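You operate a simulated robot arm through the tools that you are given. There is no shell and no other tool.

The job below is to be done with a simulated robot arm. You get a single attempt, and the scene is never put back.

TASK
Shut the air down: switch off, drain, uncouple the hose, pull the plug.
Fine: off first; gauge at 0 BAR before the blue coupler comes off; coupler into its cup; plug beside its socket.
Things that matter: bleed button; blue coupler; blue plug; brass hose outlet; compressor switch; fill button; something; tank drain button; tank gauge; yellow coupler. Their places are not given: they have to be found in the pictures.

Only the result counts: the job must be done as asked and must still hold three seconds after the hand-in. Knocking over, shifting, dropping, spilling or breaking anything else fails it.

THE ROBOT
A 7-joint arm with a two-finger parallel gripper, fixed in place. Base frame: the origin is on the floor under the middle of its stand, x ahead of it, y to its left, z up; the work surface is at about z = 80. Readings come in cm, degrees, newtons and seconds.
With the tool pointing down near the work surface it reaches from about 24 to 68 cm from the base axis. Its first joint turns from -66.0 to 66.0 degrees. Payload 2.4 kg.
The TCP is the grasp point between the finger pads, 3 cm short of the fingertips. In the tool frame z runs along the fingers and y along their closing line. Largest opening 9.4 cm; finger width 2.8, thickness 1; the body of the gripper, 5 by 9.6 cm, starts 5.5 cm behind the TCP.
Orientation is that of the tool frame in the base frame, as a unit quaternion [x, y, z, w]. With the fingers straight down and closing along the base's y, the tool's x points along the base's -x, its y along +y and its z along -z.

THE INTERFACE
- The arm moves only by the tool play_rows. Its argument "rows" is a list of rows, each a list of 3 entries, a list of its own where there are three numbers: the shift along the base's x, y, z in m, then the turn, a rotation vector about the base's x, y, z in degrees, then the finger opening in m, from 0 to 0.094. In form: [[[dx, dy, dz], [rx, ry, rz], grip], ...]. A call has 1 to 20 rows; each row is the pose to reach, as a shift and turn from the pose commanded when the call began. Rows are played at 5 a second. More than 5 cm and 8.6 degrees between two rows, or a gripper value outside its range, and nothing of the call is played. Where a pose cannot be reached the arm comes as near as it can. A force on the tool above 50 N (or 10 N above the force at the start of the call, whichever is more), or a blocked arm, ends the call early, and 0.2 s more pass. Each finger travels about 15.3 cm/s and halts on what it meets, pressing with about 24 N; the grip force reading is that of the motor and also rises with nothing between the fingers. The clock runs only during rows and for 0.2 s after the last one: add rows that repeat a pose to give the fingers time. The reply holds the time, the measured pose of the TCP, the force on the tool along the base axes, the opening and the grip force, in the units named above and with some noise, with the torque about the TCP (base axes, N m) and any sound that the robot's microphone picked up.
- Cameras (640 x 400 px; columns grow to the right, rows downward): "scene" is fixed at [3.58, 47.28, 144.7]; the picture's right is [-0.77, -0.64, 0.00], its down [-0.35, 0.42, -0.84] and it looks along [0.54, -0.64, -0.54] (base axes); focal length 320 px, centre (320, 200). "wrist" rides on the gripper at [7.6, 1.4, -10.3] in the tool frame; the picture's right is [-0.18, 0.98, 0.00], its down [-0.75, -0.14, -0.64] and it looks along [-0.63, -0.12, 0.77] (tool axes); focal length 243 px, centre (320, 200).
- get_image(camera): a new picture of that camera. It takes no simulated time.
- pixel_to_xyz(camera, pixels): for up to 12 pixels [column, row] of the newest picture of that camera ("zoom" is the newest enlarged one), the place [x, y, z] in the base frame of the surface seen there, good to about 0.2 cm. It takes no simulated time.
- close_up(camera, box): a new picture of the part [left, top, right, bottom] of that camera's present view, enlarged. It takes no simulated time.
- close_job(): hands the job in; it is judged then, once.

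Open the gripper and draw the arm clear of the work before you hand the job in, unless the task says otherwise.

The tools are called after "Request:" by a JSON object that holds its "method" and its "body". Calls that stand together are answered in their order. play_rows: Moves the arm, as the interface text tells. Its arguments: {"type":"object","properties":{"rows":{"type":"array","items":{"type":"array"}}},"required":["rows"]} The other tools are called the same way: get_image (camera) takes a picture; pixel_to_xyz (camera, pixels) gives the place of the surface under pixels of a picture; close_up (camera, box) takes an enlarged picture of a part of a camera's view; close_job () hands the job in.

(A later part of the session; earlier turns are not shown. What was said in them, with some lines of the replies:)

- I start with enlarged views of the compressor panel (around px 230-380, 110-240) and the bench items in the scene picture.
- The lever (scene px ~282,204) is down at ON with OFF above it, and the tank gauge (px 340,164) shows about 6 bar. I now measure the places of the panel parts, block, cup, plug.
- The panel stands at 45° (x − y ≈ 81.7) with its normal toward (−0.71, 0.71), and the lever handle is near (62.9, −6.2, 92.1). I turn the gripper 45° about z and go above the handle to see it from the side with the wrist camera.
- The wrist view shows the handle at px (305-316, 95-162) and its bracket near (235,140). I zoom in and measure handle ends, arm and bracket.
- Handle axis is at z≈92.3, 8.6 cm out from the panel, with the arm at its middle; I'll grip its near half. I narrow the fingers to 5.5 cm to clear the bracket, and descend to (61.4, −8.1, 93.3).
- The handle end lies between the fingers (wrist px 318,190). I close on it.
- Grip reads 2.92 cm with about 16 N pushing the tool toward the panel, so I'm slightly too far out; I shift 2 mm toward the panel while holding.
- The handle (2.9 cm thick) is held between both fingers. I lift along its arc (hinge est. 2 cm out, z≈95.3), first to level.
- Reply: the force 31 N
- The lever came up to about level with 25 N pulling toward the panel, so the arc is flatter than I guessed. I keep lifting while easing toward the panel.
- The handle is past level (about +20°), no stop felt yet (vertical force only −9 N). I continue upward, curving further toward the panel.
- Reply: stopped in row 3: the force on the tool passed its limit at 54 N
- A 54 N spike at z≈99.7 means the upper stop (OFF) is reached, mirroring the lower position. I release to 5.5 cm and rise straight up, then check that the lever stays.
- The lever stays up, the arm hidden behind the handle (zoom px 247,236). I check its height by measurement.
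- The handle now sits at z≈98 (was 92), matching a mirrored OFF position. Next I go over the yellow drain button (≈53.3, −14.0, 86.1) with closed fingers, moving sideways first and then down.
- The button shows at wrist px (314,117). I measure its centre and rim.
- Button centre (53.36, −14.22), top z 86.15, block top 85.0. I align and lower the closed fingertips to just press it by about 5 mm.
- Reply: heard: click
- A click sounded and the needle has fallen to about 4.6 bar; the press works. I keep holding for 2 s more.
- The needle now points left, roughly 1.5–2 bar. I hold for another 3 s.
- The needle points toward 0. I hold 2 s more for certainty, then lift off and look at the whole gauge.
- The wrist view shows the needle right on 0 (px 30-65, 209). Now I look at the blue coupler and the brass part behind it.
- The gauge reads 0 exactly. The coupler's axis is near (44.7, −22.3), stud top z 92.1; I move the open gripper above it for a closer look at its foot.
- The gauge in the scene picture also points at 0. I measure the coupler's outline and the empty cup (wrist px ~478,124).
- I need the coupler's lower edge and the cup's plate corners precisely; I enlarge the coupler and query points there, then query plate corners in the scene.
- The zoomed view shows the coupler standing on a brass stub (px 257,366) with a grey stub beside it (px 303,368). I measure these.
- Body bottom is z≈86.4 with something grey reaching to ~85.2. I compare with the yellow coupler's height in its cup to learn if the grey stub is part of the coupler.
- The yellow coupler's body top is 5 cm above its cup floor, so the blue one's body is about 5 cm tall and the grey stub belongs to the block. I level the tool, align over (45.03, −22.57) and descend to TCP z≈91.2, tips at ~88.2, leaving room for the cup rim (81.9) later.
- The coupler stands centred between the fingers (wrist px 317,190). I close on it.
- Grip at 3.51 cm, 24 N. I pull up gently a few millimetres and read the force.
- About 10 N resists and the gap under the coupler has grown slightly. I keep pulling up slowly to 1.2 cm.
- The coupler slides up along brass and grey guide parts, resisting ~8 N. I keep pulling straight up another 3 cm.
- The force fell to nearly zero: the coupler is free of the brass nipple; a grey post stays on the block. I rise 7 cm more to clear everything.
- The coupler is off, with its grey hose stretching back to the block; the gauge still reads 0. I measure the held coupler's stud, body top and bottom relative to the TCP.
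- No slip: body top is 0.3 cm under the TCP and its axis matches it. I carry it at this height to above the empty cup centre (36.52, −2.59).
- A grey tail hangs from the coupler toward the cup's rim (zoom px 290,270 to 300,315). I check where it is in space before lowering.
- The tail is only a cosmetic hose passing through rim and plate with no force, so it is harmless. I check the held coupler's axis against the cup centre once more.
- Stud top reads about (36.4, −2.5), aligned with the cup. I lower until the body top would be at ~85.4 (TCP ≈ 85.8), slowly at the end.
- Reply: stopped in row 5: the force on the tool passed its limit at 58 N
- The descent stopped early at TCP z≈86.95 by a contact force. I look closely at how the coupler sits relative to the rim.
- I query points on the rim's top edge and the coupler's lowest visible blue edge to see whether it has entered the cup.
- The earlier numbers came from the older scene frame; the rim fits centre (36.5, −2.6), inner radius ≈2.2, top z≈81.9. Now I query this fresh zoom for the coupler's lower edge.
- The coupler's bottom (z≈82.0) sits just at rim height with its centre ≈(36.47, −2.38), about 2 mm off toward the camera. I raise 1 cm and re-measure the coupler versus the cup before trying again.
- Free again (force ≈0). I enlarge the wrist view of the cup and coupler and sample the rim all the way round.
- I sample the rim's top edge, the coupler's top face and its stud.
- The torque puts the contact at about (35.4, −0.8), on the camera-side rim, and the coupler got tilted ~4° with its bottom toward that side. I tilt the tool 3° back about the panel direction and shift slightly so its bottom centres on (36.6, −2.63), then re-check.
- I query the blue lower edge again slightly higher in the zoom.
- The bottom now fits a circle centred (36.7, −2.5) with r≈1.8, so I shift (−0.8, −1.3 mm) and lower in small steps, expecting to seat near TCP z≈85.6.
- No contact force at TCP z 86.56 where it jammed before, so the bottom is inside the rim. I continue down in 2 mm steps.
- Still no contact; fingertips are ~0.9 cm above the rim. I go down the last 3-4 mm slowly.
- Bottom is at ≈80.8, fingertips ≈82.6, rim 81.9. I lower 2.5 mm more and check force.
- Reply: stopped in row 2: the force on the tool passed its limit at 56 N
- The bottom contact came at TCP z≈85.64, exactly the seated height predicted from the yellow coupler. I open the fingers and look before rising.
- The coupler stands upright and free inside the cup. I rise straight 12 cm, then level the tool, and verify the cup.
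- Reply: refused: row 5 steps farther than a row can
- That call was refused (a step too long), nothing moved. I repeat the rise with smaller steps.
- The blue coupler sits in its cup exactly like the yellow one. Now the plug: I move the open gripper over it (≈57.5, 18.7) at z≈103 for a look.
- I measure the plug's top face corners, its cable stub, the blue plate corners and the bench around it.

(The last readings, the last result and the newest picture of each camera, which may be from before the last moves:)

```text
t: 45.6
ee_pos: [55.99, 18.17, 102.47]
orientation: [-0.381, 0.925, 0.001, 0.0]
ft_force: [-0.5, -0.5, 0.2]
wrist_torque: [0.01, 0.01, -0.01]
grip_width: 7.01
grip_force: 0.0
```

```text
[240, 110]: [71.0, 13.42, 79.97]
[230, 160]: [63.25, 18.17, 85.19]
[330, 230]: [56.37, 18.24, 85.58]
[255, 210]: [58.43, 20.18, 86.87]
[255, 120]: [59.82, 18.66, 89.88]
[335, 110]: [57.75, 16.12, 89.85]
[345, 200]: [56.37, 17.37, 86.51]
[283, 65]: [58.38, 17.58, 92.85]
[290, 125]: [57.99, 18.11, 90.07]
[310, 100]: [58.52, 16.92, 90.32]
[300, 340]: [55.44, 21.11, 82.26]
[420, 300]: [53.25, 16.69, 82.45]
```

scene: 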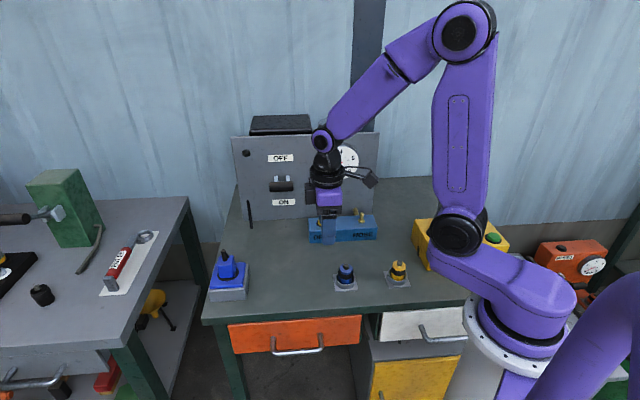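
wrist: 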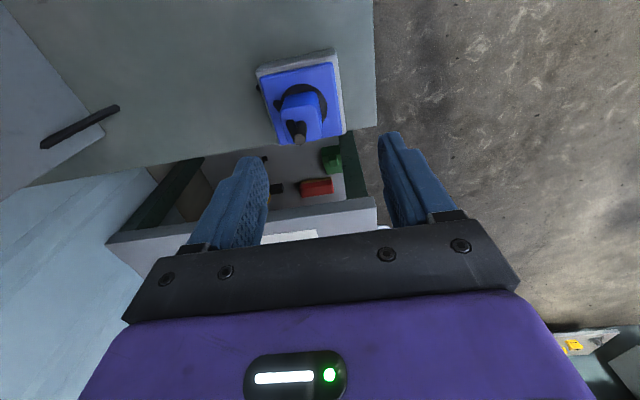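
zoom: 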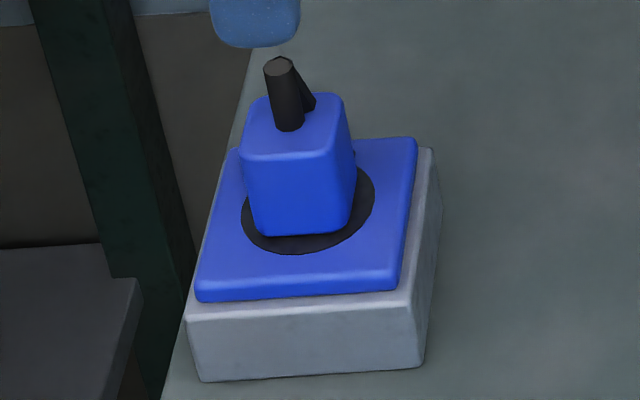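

The socket is turned about 45°, aligned with the gripper; plug body top is z≈89.85 and the cable stub reaches 92.85. I refine the top face corners for its centre.

Request:
{"method": "pixel_to_xyz", "body": {"camera": "wrist", "pixels": [[284.5, 115], [313.1, 108.5], [319.6, 132.0], [287, 137], [283, 112.5], [315, 106], [321, 130], [288, 141], [310, 137], [281.5, 120], [284, 135]]}}

```text
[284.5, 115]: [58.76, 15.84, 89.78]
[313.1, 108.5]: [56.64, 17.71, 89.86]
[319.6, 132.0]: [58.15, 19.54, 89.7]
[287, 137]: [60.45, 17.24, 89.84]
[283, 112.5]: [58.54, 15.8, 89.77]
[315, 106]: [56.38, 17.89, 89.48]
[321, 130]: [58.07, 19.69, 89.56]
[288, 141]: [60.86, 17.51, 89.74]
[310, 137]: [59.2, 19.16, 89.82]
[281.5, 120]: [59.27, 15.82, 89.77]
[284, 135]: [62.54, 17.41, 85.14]
```

The plug's top face is about 3 × 3 cm, centred (58.45, 17.75) and square to the gripper. I align and descend to TCP z≈88.6 (tips 85.6, plate 85.15).

Request:
{"method": "play_rows", "body": {"rows": [[[0.0246, -0.0042, -0.01], [0, 0, 0], 0.065], [[0.0246, -0.0042, -0.05], [0, 0, 0], 0.065], [[0.0246, -0.0042, -0.09], [0, 0, 0], 0.065], [[0.0246, -0.0042, -0.12], [0, 0, 0], 0.065], [[0.0246, -0.0042, -0.1385], [0, 0, 0], 0.065], [[0.0246, -0.0042, -0.1385], [0, 0, 0], 0.065]]}}

Request:
{"method": "get_image", "body": {"camera": "wrist"}}

Request:
{"method": "close_up", "body": {"camera": "scene", "box": [195, 220, 265, 305]}}

```text
t: 47.0
ee_pos: [58.59, 17.67, 88.53]
orientation: [-0.382, 0.924, 0.0, -0.001]
ft_force: [1.1, 0.0, -0.3]
wrist_torque: [-0.01, -0.01, 0.01]
grip_width: 6.49
grip_force: 0.0
```

```text
taken
```

wrist: 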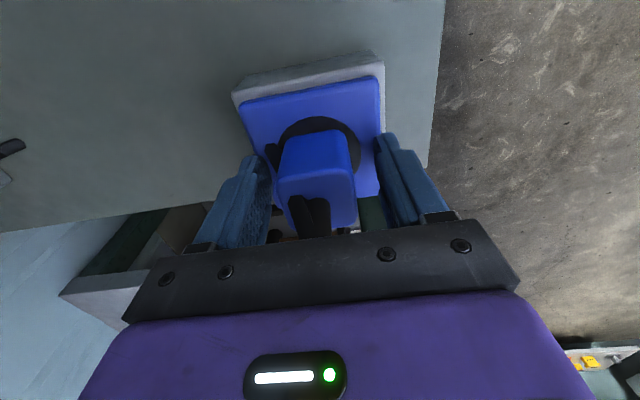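

```text
4.71 times, centred on (230, 262) of scene
```

zoom: 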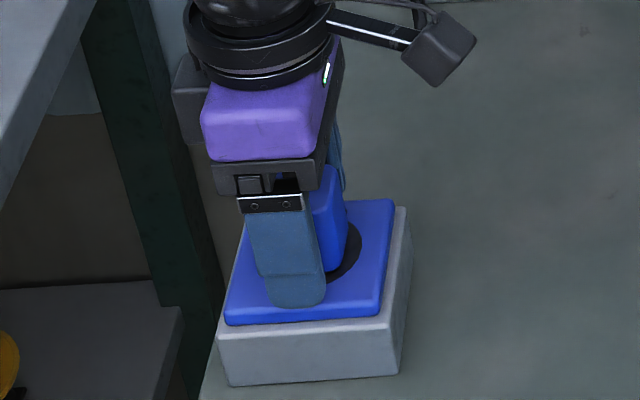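

The plug is between the fingers but might be off along the other axis; I measure its top face again from this view.

Request:
{"method": "close_up", "body": {"camera": "wrist", "box": [230, 90, 410, 240]}}

Request:
{"method": "pixel_to_xyz", "body": {"camera": "wrist", "pixels": [[284, 180], [346, 172], [352, 220], [290, 215], [285, 170], [345, 160], [318, 140], [290, 150], [318, 165], [282, 200], [354, 200]]}}

```text
2.67 times, centred on (320, 165) of wrist
```

zoom: 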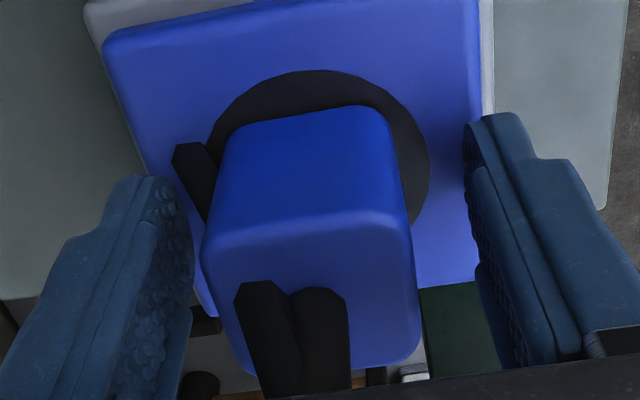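

```text
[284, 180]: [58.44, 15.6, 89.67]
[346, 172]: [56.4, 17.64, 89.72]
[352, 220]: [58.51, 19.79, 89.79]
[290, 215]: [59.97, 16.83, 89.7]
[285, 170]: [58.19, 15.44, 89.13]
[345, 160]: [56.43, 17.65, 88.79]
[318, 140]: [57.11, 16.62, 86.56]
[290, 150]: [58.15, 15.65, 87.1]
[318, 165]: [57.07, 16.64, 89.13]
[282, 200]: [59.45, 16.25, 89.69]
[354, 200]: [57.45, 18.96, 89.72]
```

The plug spans 3.3 cm with its centre within 1-2 mm of the TCP in both directions, so I close the fingers on it.

Request:
{"method": "play_rows", "body": {"rows": [[[0, 0, 0], [0, 0, 0], 0.05], [[0, 0, 0], [0, 0, 0], 0.038], [[0, 0, 0], [0, 0, 0], 0.025], [[0, 0, 0], [0, 0, 0], 0.025], [[0, 0, 0], [0, 0, 0], 0.025]]}}

Request:
{"method": "get_image", "body": {"camera": "wrist"}}

```text
t: 48.2
ee_pos: [58.54, 17.8, 88.44]
orientation: [-0.382, 0.924, 0.0, 0.0]
ft_force: [-0.1, 0.0, 0.6]
wrist_torque: [0.01, 0.01, 0.03]
grip_width: 4.17
grip_force: 23.1
heard: snap
```

```text
taken
```

wrist: 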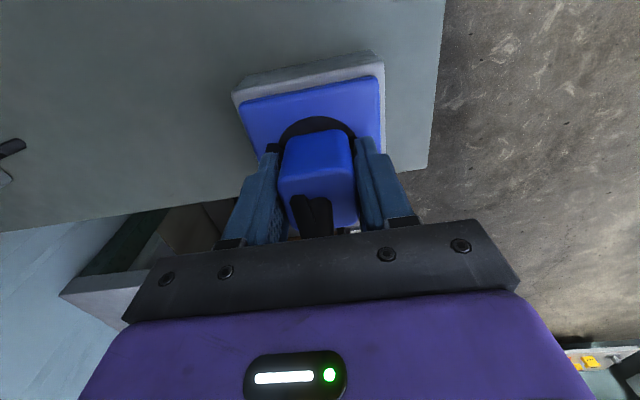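

I heard a snap and the grip stopped at 4.17 cm with no side force. I look at the plug and everything else before pulling.

Request:
{"method": "close_up", "body": {"camera": "scene", "box": [195, 220, 265, 305]}}

Request:
{"method": "close_up", "body": {"camera": "wrist", "box": [230, 90, 410, 240]}}

Request:
{"method": "get_image", "body": {"camera": "scene"}}

```text
4.71 times, centred on (230, 262) of scene
```

zoom: 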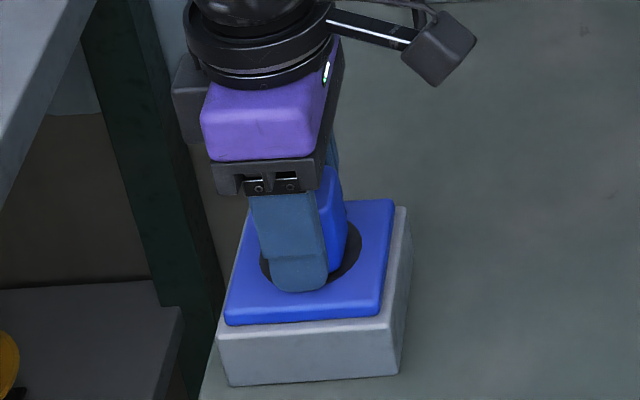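

```text
2.67 times, centred on (320, 165) of wrist
```

zoom: 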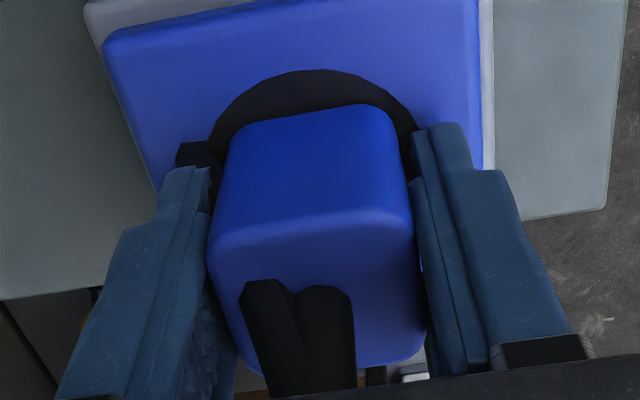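

```text
taken
```

scene: 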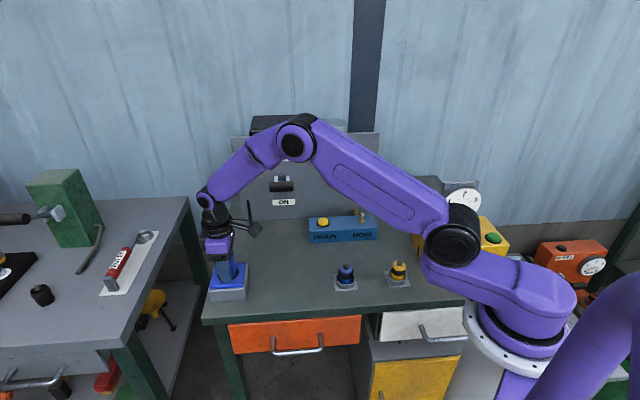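

Nothing looks damaged; likely the plug's snug seat letting go. I pull up slowly, watching the force.

Request:
{"method": "play_rows", "body": {"rows": [[[0, 0, 0.003], [0, 0, 0], 0.025], [[0, 0, 0.006], [0, 0, 0], 0.025], [[0, 0, 0.01], [0, 0, 0], 0.025], [[0, 0, 0.014], [0, 0, 0], 0.025], [[0, 0, 0.014], [0, 0, 0], 0.025]]}}

Request:
{"method": "close_up", "body": {"camera": "scene", "box": [195, 220, 265, 305]}}

Request:
{"method": "close_up", "body": {"camera": "wrist", "box": [230, 90, 410, 240]}}

```text
t: 49.4
ee_pos: [58.61, 17.81, 89.92]
orientation: [-0.381, 0.925, 0.0, -0.001]
ft_force: [-1.1, 0.2, -1.1]
wrist_torque: [0.02, 0.01, -0.01]
grip_width: 4.17
grip_force: 24.2
```

```text
4.71 times, centred on (230, 262) of scene
```

zoom: 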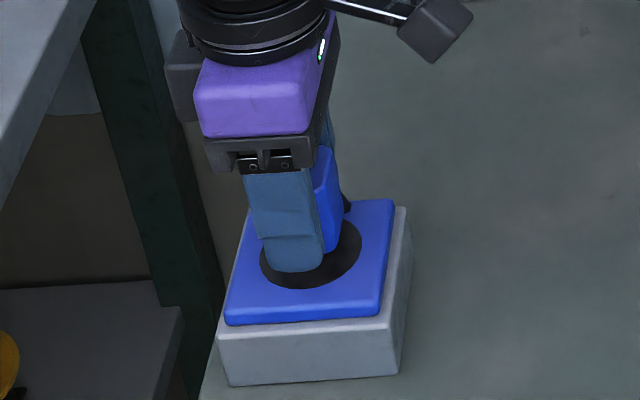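

```text
2.67 times, centred on (320, 165) of wrist
```

zoom: 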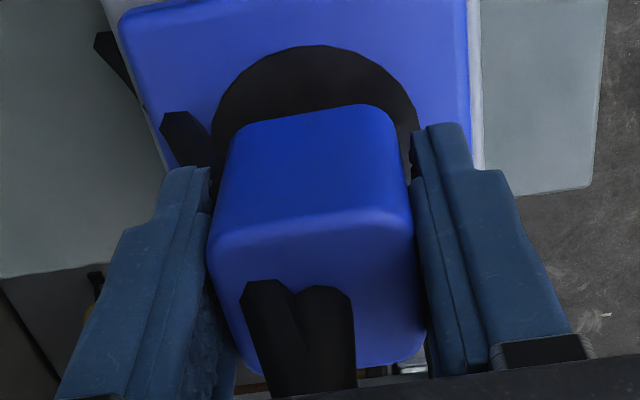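

The plug comes up freely with almost no force. I raise it 10 cm more to clear the socket and see its underside.

Request:
{"method": "play_rows", "body": {"rows": [[[0, 0, 0.02], [0, 0, 0], 0.025], [[0, 0, 0.04], [0, 0, 0], 0.025], [[0, 0, 0.07], [0, 0, 0], 0.025], [[0, 0, 0.1], [0, 0, 0], 0.025], [[0, 0, 0.1], [0, 0, 0], 0.025]]}}

Request:
{"method": "get_image", "body": {"camera": "scene"}}

Request:
{"method": "close_up", "body": {"camera": "scene", "box": [185, 190, 275, 305]}}

Request:
{"method": "get_image", "body": {"camera": "wrist"}}

```text
t: 50.6
ee_pos: [58.5, 17.68, 99.92]
orientation: [-0.382, 0.924, 0.0, -0.001]
ft_force: [-0.7, 0.2, -0.4]
wrist_torque: [-0.03, 0.01, -0.03]
grip_width: 4.19
grip_force: 24.0
```

```text
taken
```

scene: 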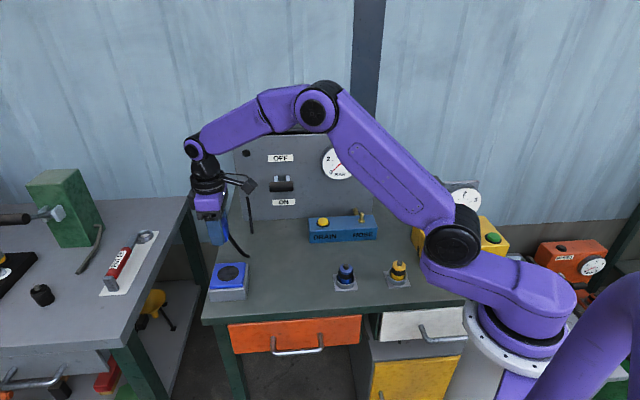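

```text
3.48 times, centred on (230, 248) of scene
```

zoom: 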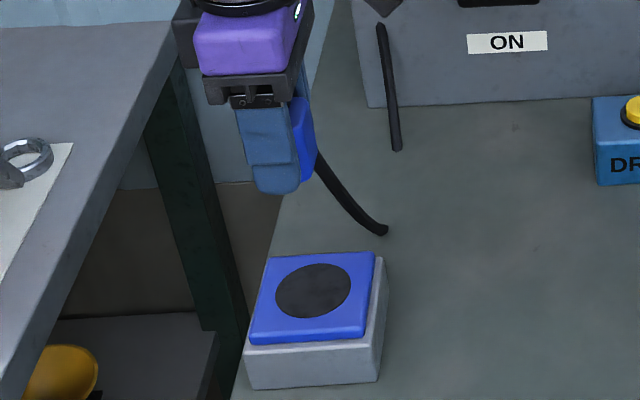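

```text
taken
```

wrist: 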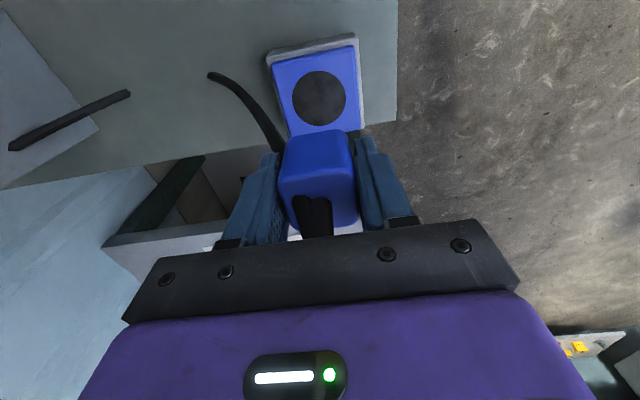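

The plug is out; the cables are just sagging curves. I measure the held plug's bottom and the free bench area beside the socket.

Request:
{"method": "pixel_to_xyz", "body": {"camera": "scene", "pixels": [[228, 230], [228, 235], [227, 238], [226, 240], [225, 242], [229, 222], [260, 285], [270, 265], [262, 300], [275, 280], [245, 290], [230, 272]]}}

Request:
{"method": "close_up", "body": {"camera": "scene", "box": [205, 205, 245, 255]}}

Request:
{"method": "pixel_to_xyz", "body": {"camera": "wrist", "pixels": [[284, 180], [346, 172], [318, 145], [318, 160], [300, 136], [340, 132], [320, 96], [290, 60], [355, 40], [270, 50], [200, 60], [240, 40]]}}

```text
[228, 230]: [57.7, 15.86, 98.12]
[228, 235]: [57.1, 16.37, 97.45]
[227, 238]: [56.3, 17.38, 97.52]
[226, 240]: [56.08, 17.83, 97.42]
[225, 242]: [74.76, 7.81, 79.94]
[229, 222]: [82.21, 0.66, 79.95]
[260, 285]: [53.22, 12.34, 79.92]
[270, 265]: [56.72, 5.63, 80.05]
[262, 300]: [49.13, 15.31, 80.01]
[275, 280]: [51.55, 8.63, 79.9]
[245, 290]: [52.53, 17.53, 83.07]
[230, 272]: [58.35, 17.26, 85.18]
```

```text
8.00 times, centred on (225, 230) of scene
```

zoom: 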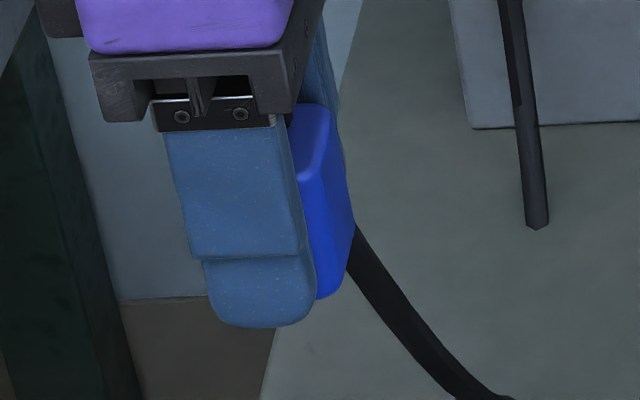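

```text
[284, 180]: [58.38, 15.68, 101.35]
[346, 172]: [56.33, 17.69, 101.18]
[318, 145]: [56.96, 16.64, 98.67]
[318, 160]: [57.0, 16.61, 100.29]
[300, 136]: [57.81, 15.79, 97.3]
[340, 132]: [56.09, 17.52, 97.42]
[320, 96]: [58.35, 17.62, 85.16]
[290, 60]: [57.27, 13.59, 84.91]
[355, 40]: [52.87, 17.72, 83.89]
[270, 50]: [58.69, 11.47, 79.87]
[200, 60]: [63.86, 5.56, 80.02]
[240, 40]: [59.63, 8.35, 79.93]
```

I check the plug's bottom edge versus the fingertip in the fresh zoom.

Request:
{"method": "pixel_to_xyz", "body": {"camera": "zoom", "pixels": [[325, 297], [335, 293], [347, 272], [325, 280], [335, 250], [260, 322], [290, 320], [240, 318], [300, 305], [320, 120]]}}

```text
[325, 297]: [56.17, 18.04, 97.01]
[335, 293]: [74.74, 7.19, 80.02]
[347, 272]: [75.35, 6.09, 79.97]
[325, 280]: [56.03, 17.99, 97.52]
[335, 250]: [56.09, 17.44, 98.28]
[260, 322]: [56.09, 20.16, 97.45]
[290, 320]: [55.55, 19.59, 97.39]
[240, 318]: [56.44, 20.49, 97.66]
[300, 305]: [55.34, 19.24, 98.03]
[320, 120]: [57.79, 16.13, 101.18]
```

Plug bottom is ≈2.95 cm below the TCP, about level with the tips. I carry it to (52.74, 12.34), 8 cm from the socket centre on clear bench, and lower to just above the surface.

Request:
{"method": "play_rows", "body": {"rows": [[[-0.02, -0.018, 0], [0, 0, 0], 0.025], [[-0.04, -0.037, 0], [0, 0, 0], 0.025], [[-0.0576, -0.0534, 0], [0, 0, 0], 0.025], [[-0.0576, -0.0534, -0.04], [0, 0, 0], 0.025], [[-0.0576, -0.0534, -0.08], [0, 0, 0], 0.025], [[-0.0576, -0.0534, -0.12], [0, 0, 0], 0.025], [[-0.0576, -0.0534, -0.145], [0, 0, 0], 0.025], [[-0.0576, -0.0534, -0.16], [0, 0, 0], 0.025], [[-0.0576, -0.0534, -0.16], [0, 0, 0], 0.025]]}}

Request:
{"method": "get_image", "body": {"camera": "scene"}}

Request:
{"method": "close_up", "body": {"camera": "scene", "box": [205, 220, 305, 305]}}

Request:
{"method": "get_image", "body": {"camera": "wrist"}}

```text
t: 52.6
ee_pos: [52.76, 12.38, 83.88]
orientation: [-0.383, 0.924, 0.0, 0.0]
ft_force: [-0.6, 0.3, -0.5]
wrist_torque: [0.02, 0.0, 0.0]
grip_width: 4.21
grip_force: 24.5
```

```text
taken
```

scene: 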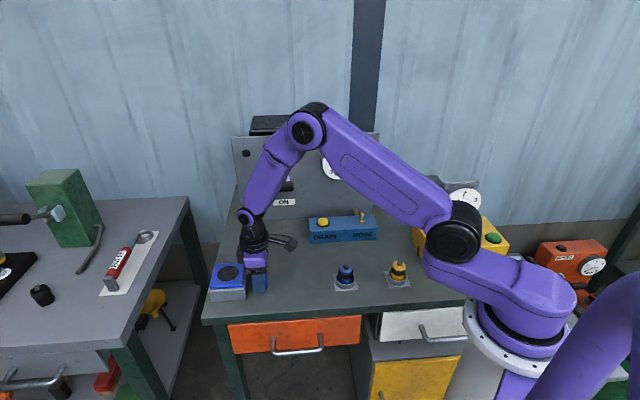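

```text
4.71 times, centred on (255, 262) of scene
```

zoom: 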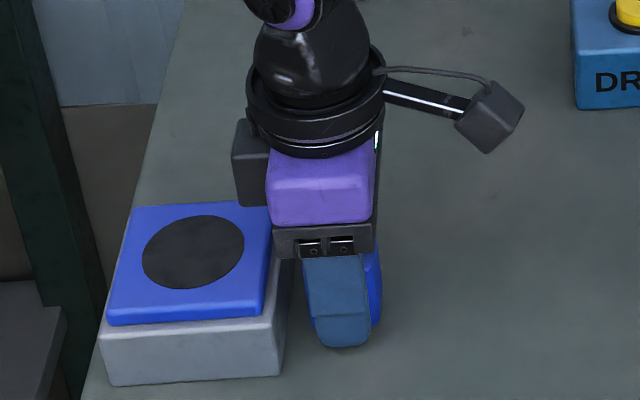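

```text
taken
```

wrist: 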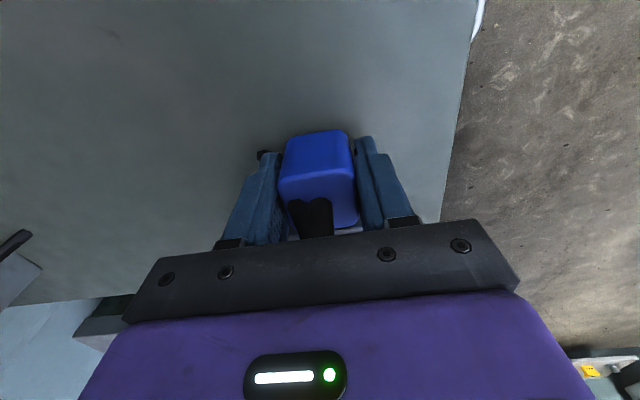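

The plug hangs just above the bench, right beside the socket. I lower in 2 mm steps until contact.

Request:
{"method": "play_rows", "body": {"rows": [[[0, 0, -0.002], [0, 0, 0], 0.025], [[0, 0, -0.004], [0, 0, 0], 0.025], [[0, 0, -0.006], [0, 0, 0], 0.025], [[0, 0, -0.006], [0, 0, 0], 0.025]]}}

Request:
{"method": "close_up", "body": {"camera": "scene", "box": [245, 265, 285, 300]}}

```text
t: 53.6
ee_pos: [52.72, 12.25, 83.27]
orientation: [-0.382, 0.924, 0.0, 0.0]
ft_force: [-0.7, -0.2, -1.7]
wrist_torque: [0.01, 0.02, 0.03]
grip_width: 4.18
grip_force: 24.4
```

```text
11.43 times, centred on (265, 282) of scene
```

zoom: 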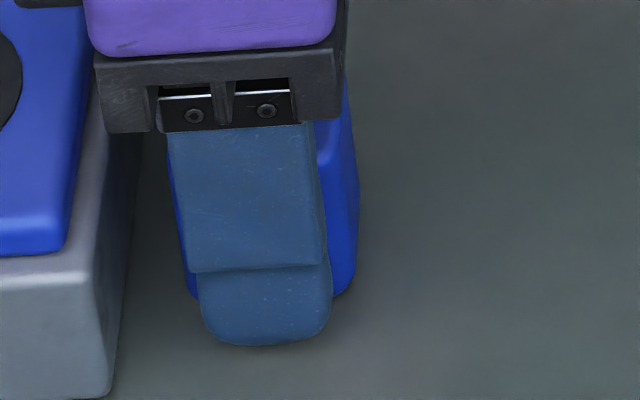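

No contact yet at TCP z 83.27. I continue in 1 mm steps for 3 mm.

Request:
{"method": "play_rows", "body": {"rows": [[[0, 0, -0.001], [0, 0, 0], 0.025], [[0, 0, -0.002], [0, 0, 0], 0.025], [[0, 0, -0.0025], [0, 0, 0], 0.025], [[0, 0, -0.0025], [0, 0, 0], 0.025]]}}

Request:
{"method": "close_up", "body": {"camera": "scene", "box": [245, 265, 285, 300]}}

Request:
{"method": "pixel_to_xyz", "body": {"camera": "zoom", "pixels": [[345, 285], [352, 260], [270, 335], [270, 345], [355, 310], [348, 120], [335, 150]]}}

```text
t: 54.6
ee_pos: [52.85, 12.41, 83.22]
orientation: [-0.382, 0.924, 0.0, 0.0]
ft_force: [-4.7, -0.5, 13.6]
wrist_torque: [-0.05, 0.13, 0.04]
grip_width: 4.19
grip_force: 24.6
```

```text
11.43 times, centred on (265, 282) of scene
```

zoom: 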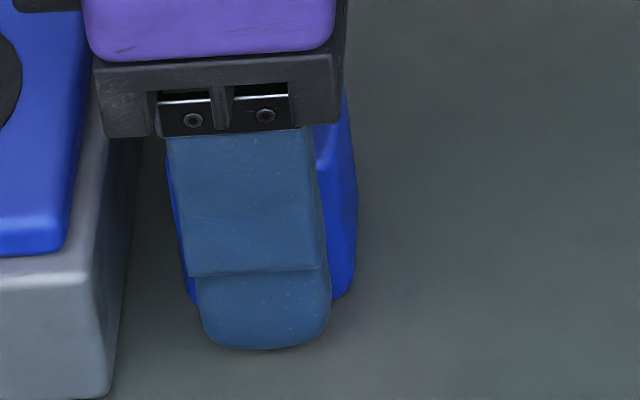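

```text
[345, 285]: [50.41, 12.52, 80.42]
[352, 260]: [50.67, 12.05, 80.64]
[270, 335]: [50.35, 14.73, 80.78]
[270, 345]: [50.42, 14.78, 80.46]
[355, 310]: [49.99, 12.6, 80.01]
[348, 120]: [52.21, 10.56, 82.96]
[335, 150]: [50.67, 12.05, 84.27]
```

Contact reads 13.6 N at TCP z≈83.2 with tips just above the bench: the plug stands on it. I open the fingers and look.

Request:
{"method": "play_rows", "body": {"rows": [[[0, 0, 0.0005], [0, 0, 0], 0.045], [[0, 0, 0.001], [0, 0, 0], 0.055], [[0, 0, 0.001], [0, 0, 0], 0.065], [[0, 0, 0.001], [0, 0, 0], 0.065], [[0, 0, 0.001], [0, 0, 0], 0.065]]}}

Request:
{"method": "close_up", "body": {"camera": "scene", "box": [225, 245, 305, 305]}}

Request:
{"method": "get_image", "body": {"camera": "wrist"}}

```text
t: 55.8
ee_pos: [52.81, 12.29, 83.2]
orientation: [-0.382, 0.924, 0.0, 0.0]
ft_force: [-0.7, 0.1, 0.4]
wrist_torque: [0.02, -0.01, 0.01]
grip_width: 6.51
grip_force: 0.1
```

```text
6.67 times, centred on (265, 275) of scene
```

zoom: 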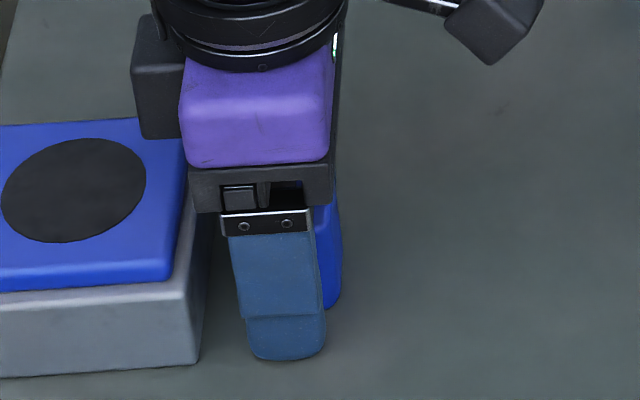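

```text
taken
```

wrist: 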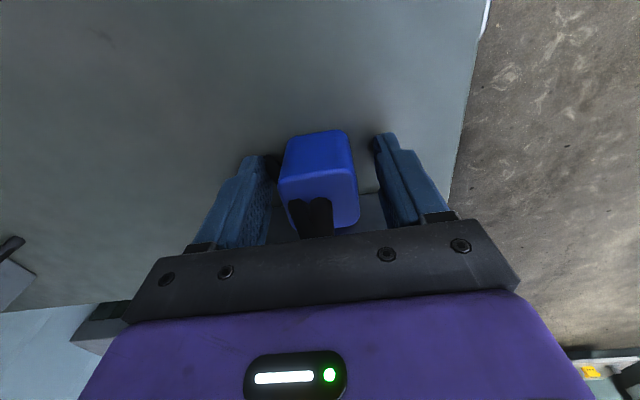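

The plug stands upright and free of both fingers (wrist px 320,180). I rise straight up slowly and then draw the arm clear toward the middle, high up.

Request:
{"method": "play_rows", "body": {"rows": [[[0, 0, 0.02], [0, 0, 0], 0.065], [[0, 0, 0.05], [0, 0, 0], 0.065], [[0, 0, 0.09], [0, 0, 0], 0.065], [[0, 0, 0.13], [0, 0, 0], 0.065], [[0, 0, 0.17], [0, 0, 0], 0.065], [[-0.02, 0, 0.21], [0, 0, 0], 0.065], [[-0.04, -0.02, 0.25], [0, 0, 0], 0.065], [[-0.07, -0.04, 0.28], [0, 0, 0], 0.08], [[-0.1, -0.07, 0.3], [0, 0, 0], 0.09], [[-0.1, -0.07, 0.3], [0, 0, 0], 0.09]]}}

Request:
{"method": "get_image", "body": {"camera": "scene"}}

Request:
{"method": "close_up", "body": {"camera": "scene", "box": [195, 230, 305, 310]}}

Request:
{"method": "close_up", "body": {"camera": "scene", "box": [220, 110, 420, 300]}}

Request:
{"method": "get_image", "body": {"camera": "wrist"}}

```text
t: 58.0
ee_pos: [42.64, 5.29, 113.18]
orientation: [-0.382, 0.924, 0.001, -0.001]
ft_force: [-0.2, -0.2, 0.4]
wrist_torque: [-0.01, -0.02, -0.01]
grip_width: 9.01
grip_force: 0.0
```

```text
taken
```

scene: 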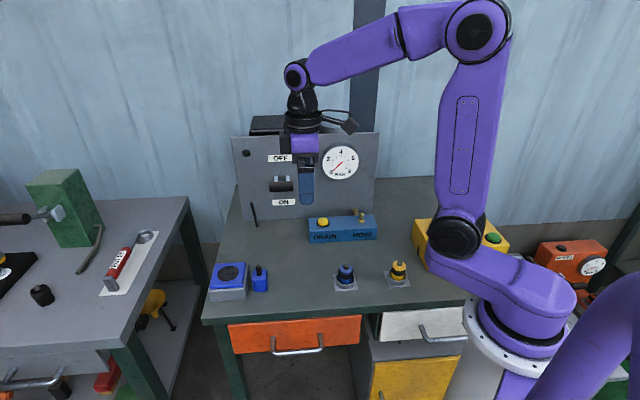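

```text
5.00 times, centred on (250, 270) of scene
```

zoom: 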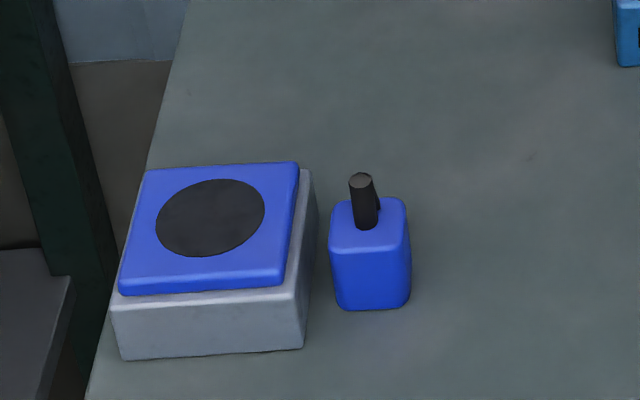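

```text
2.11 times, centred on (320, 205) of scene
```

zoom: 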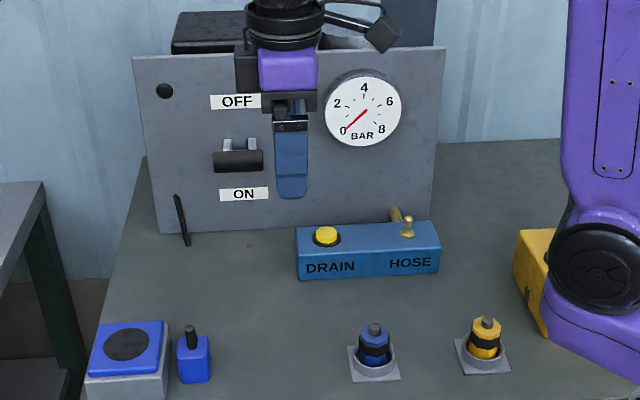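

```text
taken
```

wrist: 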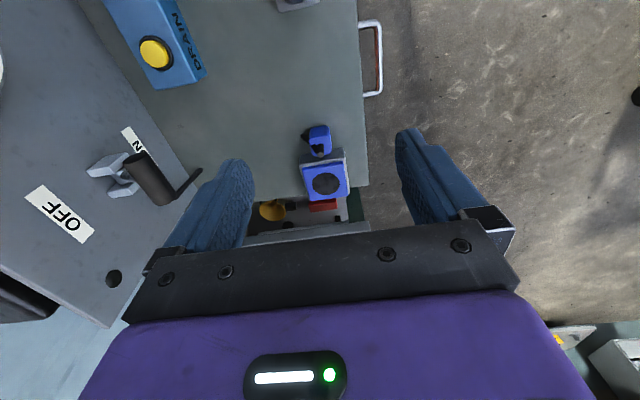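

All items look right: lever up, gauge at 0, blue coupler in its cup, plug standing by the socket. I check coupler seating height, lever height, and the yellow box's gauge and buttons as a last verification.

Request:
{"method": "close_up", "body": {"camera": "scene", "box": [400, 170, 520, 280]}}

Request:
{"method": "pixel_to_xyz", "body": {"camera": "scene", "pixels": [[346, 266.5], [343, 271], [349, 271], [346, 279], [399.7, 261.5], [395, 266.5], [282, 183], [275, 185], [290, 183], [340, 165], [258, 268], [260, 285]]}}

Request:
{"method": "close_up", "body": {"camera": "scene", "box": [325, 250, 425, 310]}}

```text
3.64 times, centred on (460, 225) of scene
```

zoom: 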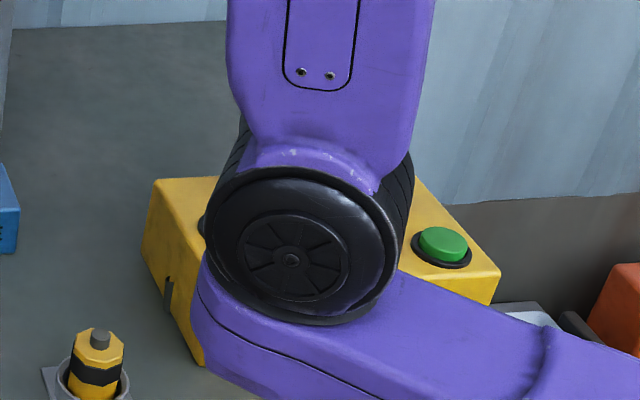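

```text
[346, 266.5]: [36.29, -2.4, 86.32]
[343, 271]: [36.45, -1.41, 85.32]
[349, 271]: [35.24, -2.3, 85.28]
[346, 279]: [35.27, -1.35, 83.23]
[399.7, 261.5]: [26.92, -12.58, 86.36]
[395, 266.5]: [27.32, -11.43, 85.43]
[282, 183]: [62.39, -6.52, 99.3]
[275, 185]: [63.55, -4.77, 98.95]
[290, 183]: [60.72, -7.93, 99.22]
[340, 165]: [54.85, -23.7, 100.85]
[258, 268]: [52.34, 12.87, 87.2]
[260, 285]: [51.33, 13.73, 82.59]
```

```text
6.40 times, centred on (375, 280) of scene
```

zoom: 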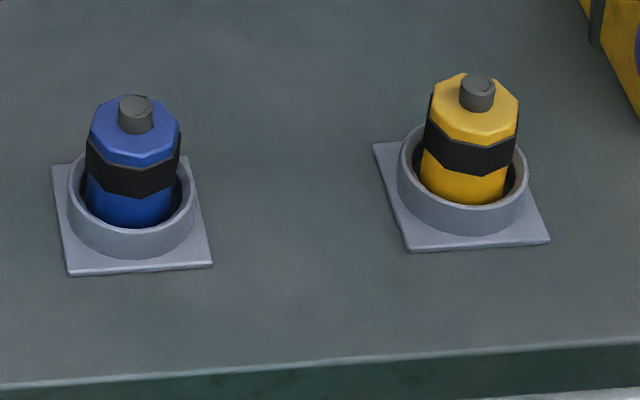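

Blue coupler stud top is 86.32 vs yellow 86.36, so it is fully seated, and the lever holds at z≈99.3. I draw the arm back to roughly its starting pose, clear of the work, and take a final look.

Request:
{"method": "play_rows", "body": {"rows": [[[0, -0.03, 0.02], [0, 0, -7.5], 0.09], [[-0.005, -0.06, 0.04], [0, 0, -15], 0.09], [[-0.01, -0.09, 0.05], [0, 0, -22.5], 0.09], [[-0.015, -0.12, 0.05], [0, 0, -30], 0.09], [[-0.02, -0.15, 0.05], [0, 0, -37.5], 0.09], [[-0.022, -0.18, 0.05], [0, 0, -45], 0.09], [[-0.022, -0.18, 0.05], [0, 0, -45], 0.09]]}}

Request:
{"method": "get_image", "body": {"camera": "scene"}}

Request:
{"method": "close_up", "body": {"camera": "scene", "box": [195, 110, 495, 310]}}

```text
t: 59.6
ee_pos: [40.63, -12.65, 118.35]
orientation: [0.003, 1.0, 0.0, 0.0]
ft_force: [0.1, 0.9, -0.9]
wrist_torque: [-0.01, 0.01, 0.04]
grip_width: 9.02
grip_force: 0.0
```

```text
taken
```

scene: 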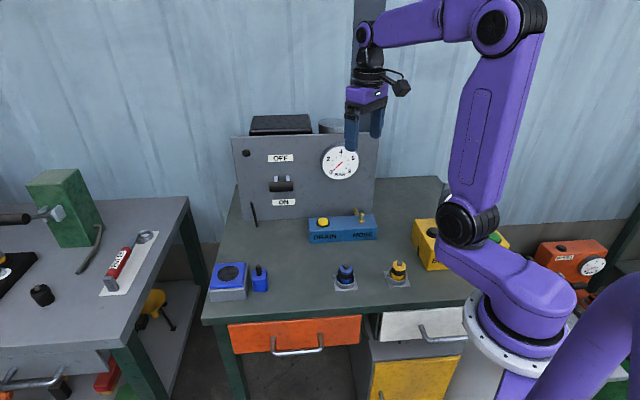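

```text
2.00 times, centred on (345, 210) of scene
```

zoom: 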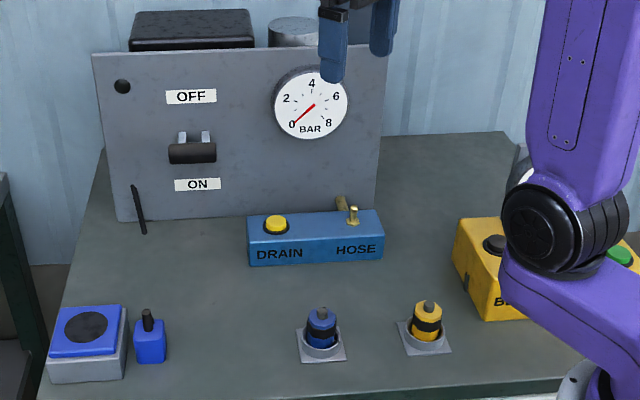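

The final picture shows the switch at OFF, the gauge at 0 bar, the blue coupler in its cup (zoom px 321,330), and the plug standing beside its socket (px 150,340). The arm is clear with the gripper open, so I hand the job in.

Request:
{"method": "close_job", "body": {}}

```text
The job is handed in.
```

The air is shut down and the job is handed in. The hand-in reply only confirmed receipt, so I don't know the judged result.

- **Switch:** the lever was moved from ON to OFF before anything else. It hit its upper stop and stayed there in every later picture.
- **Drain:** I held the drain button until the gauge read 0 BAR. It was at 0 before the blue coupler came off and was still at 0 in the last picture.
- **Blue coupler:** it sits in its cup at the same height as the yellow one in its own cup. The first try caught the cup's edge and stopped on the force limit, so I re-centred it and lowered it again.
- **Plug:** it is out and standing upright on the bench, about 8 cm from its socket centre. I heard a snap when the gripper closed on it. I saw no damage, and it then lifted out with almost no force.

I saw nothing else moved or knocked over in the final pictures. The arm hid the yellow box's gauge at the end, so I could not re-read it. The arm is clear of the work and the gripper is open.
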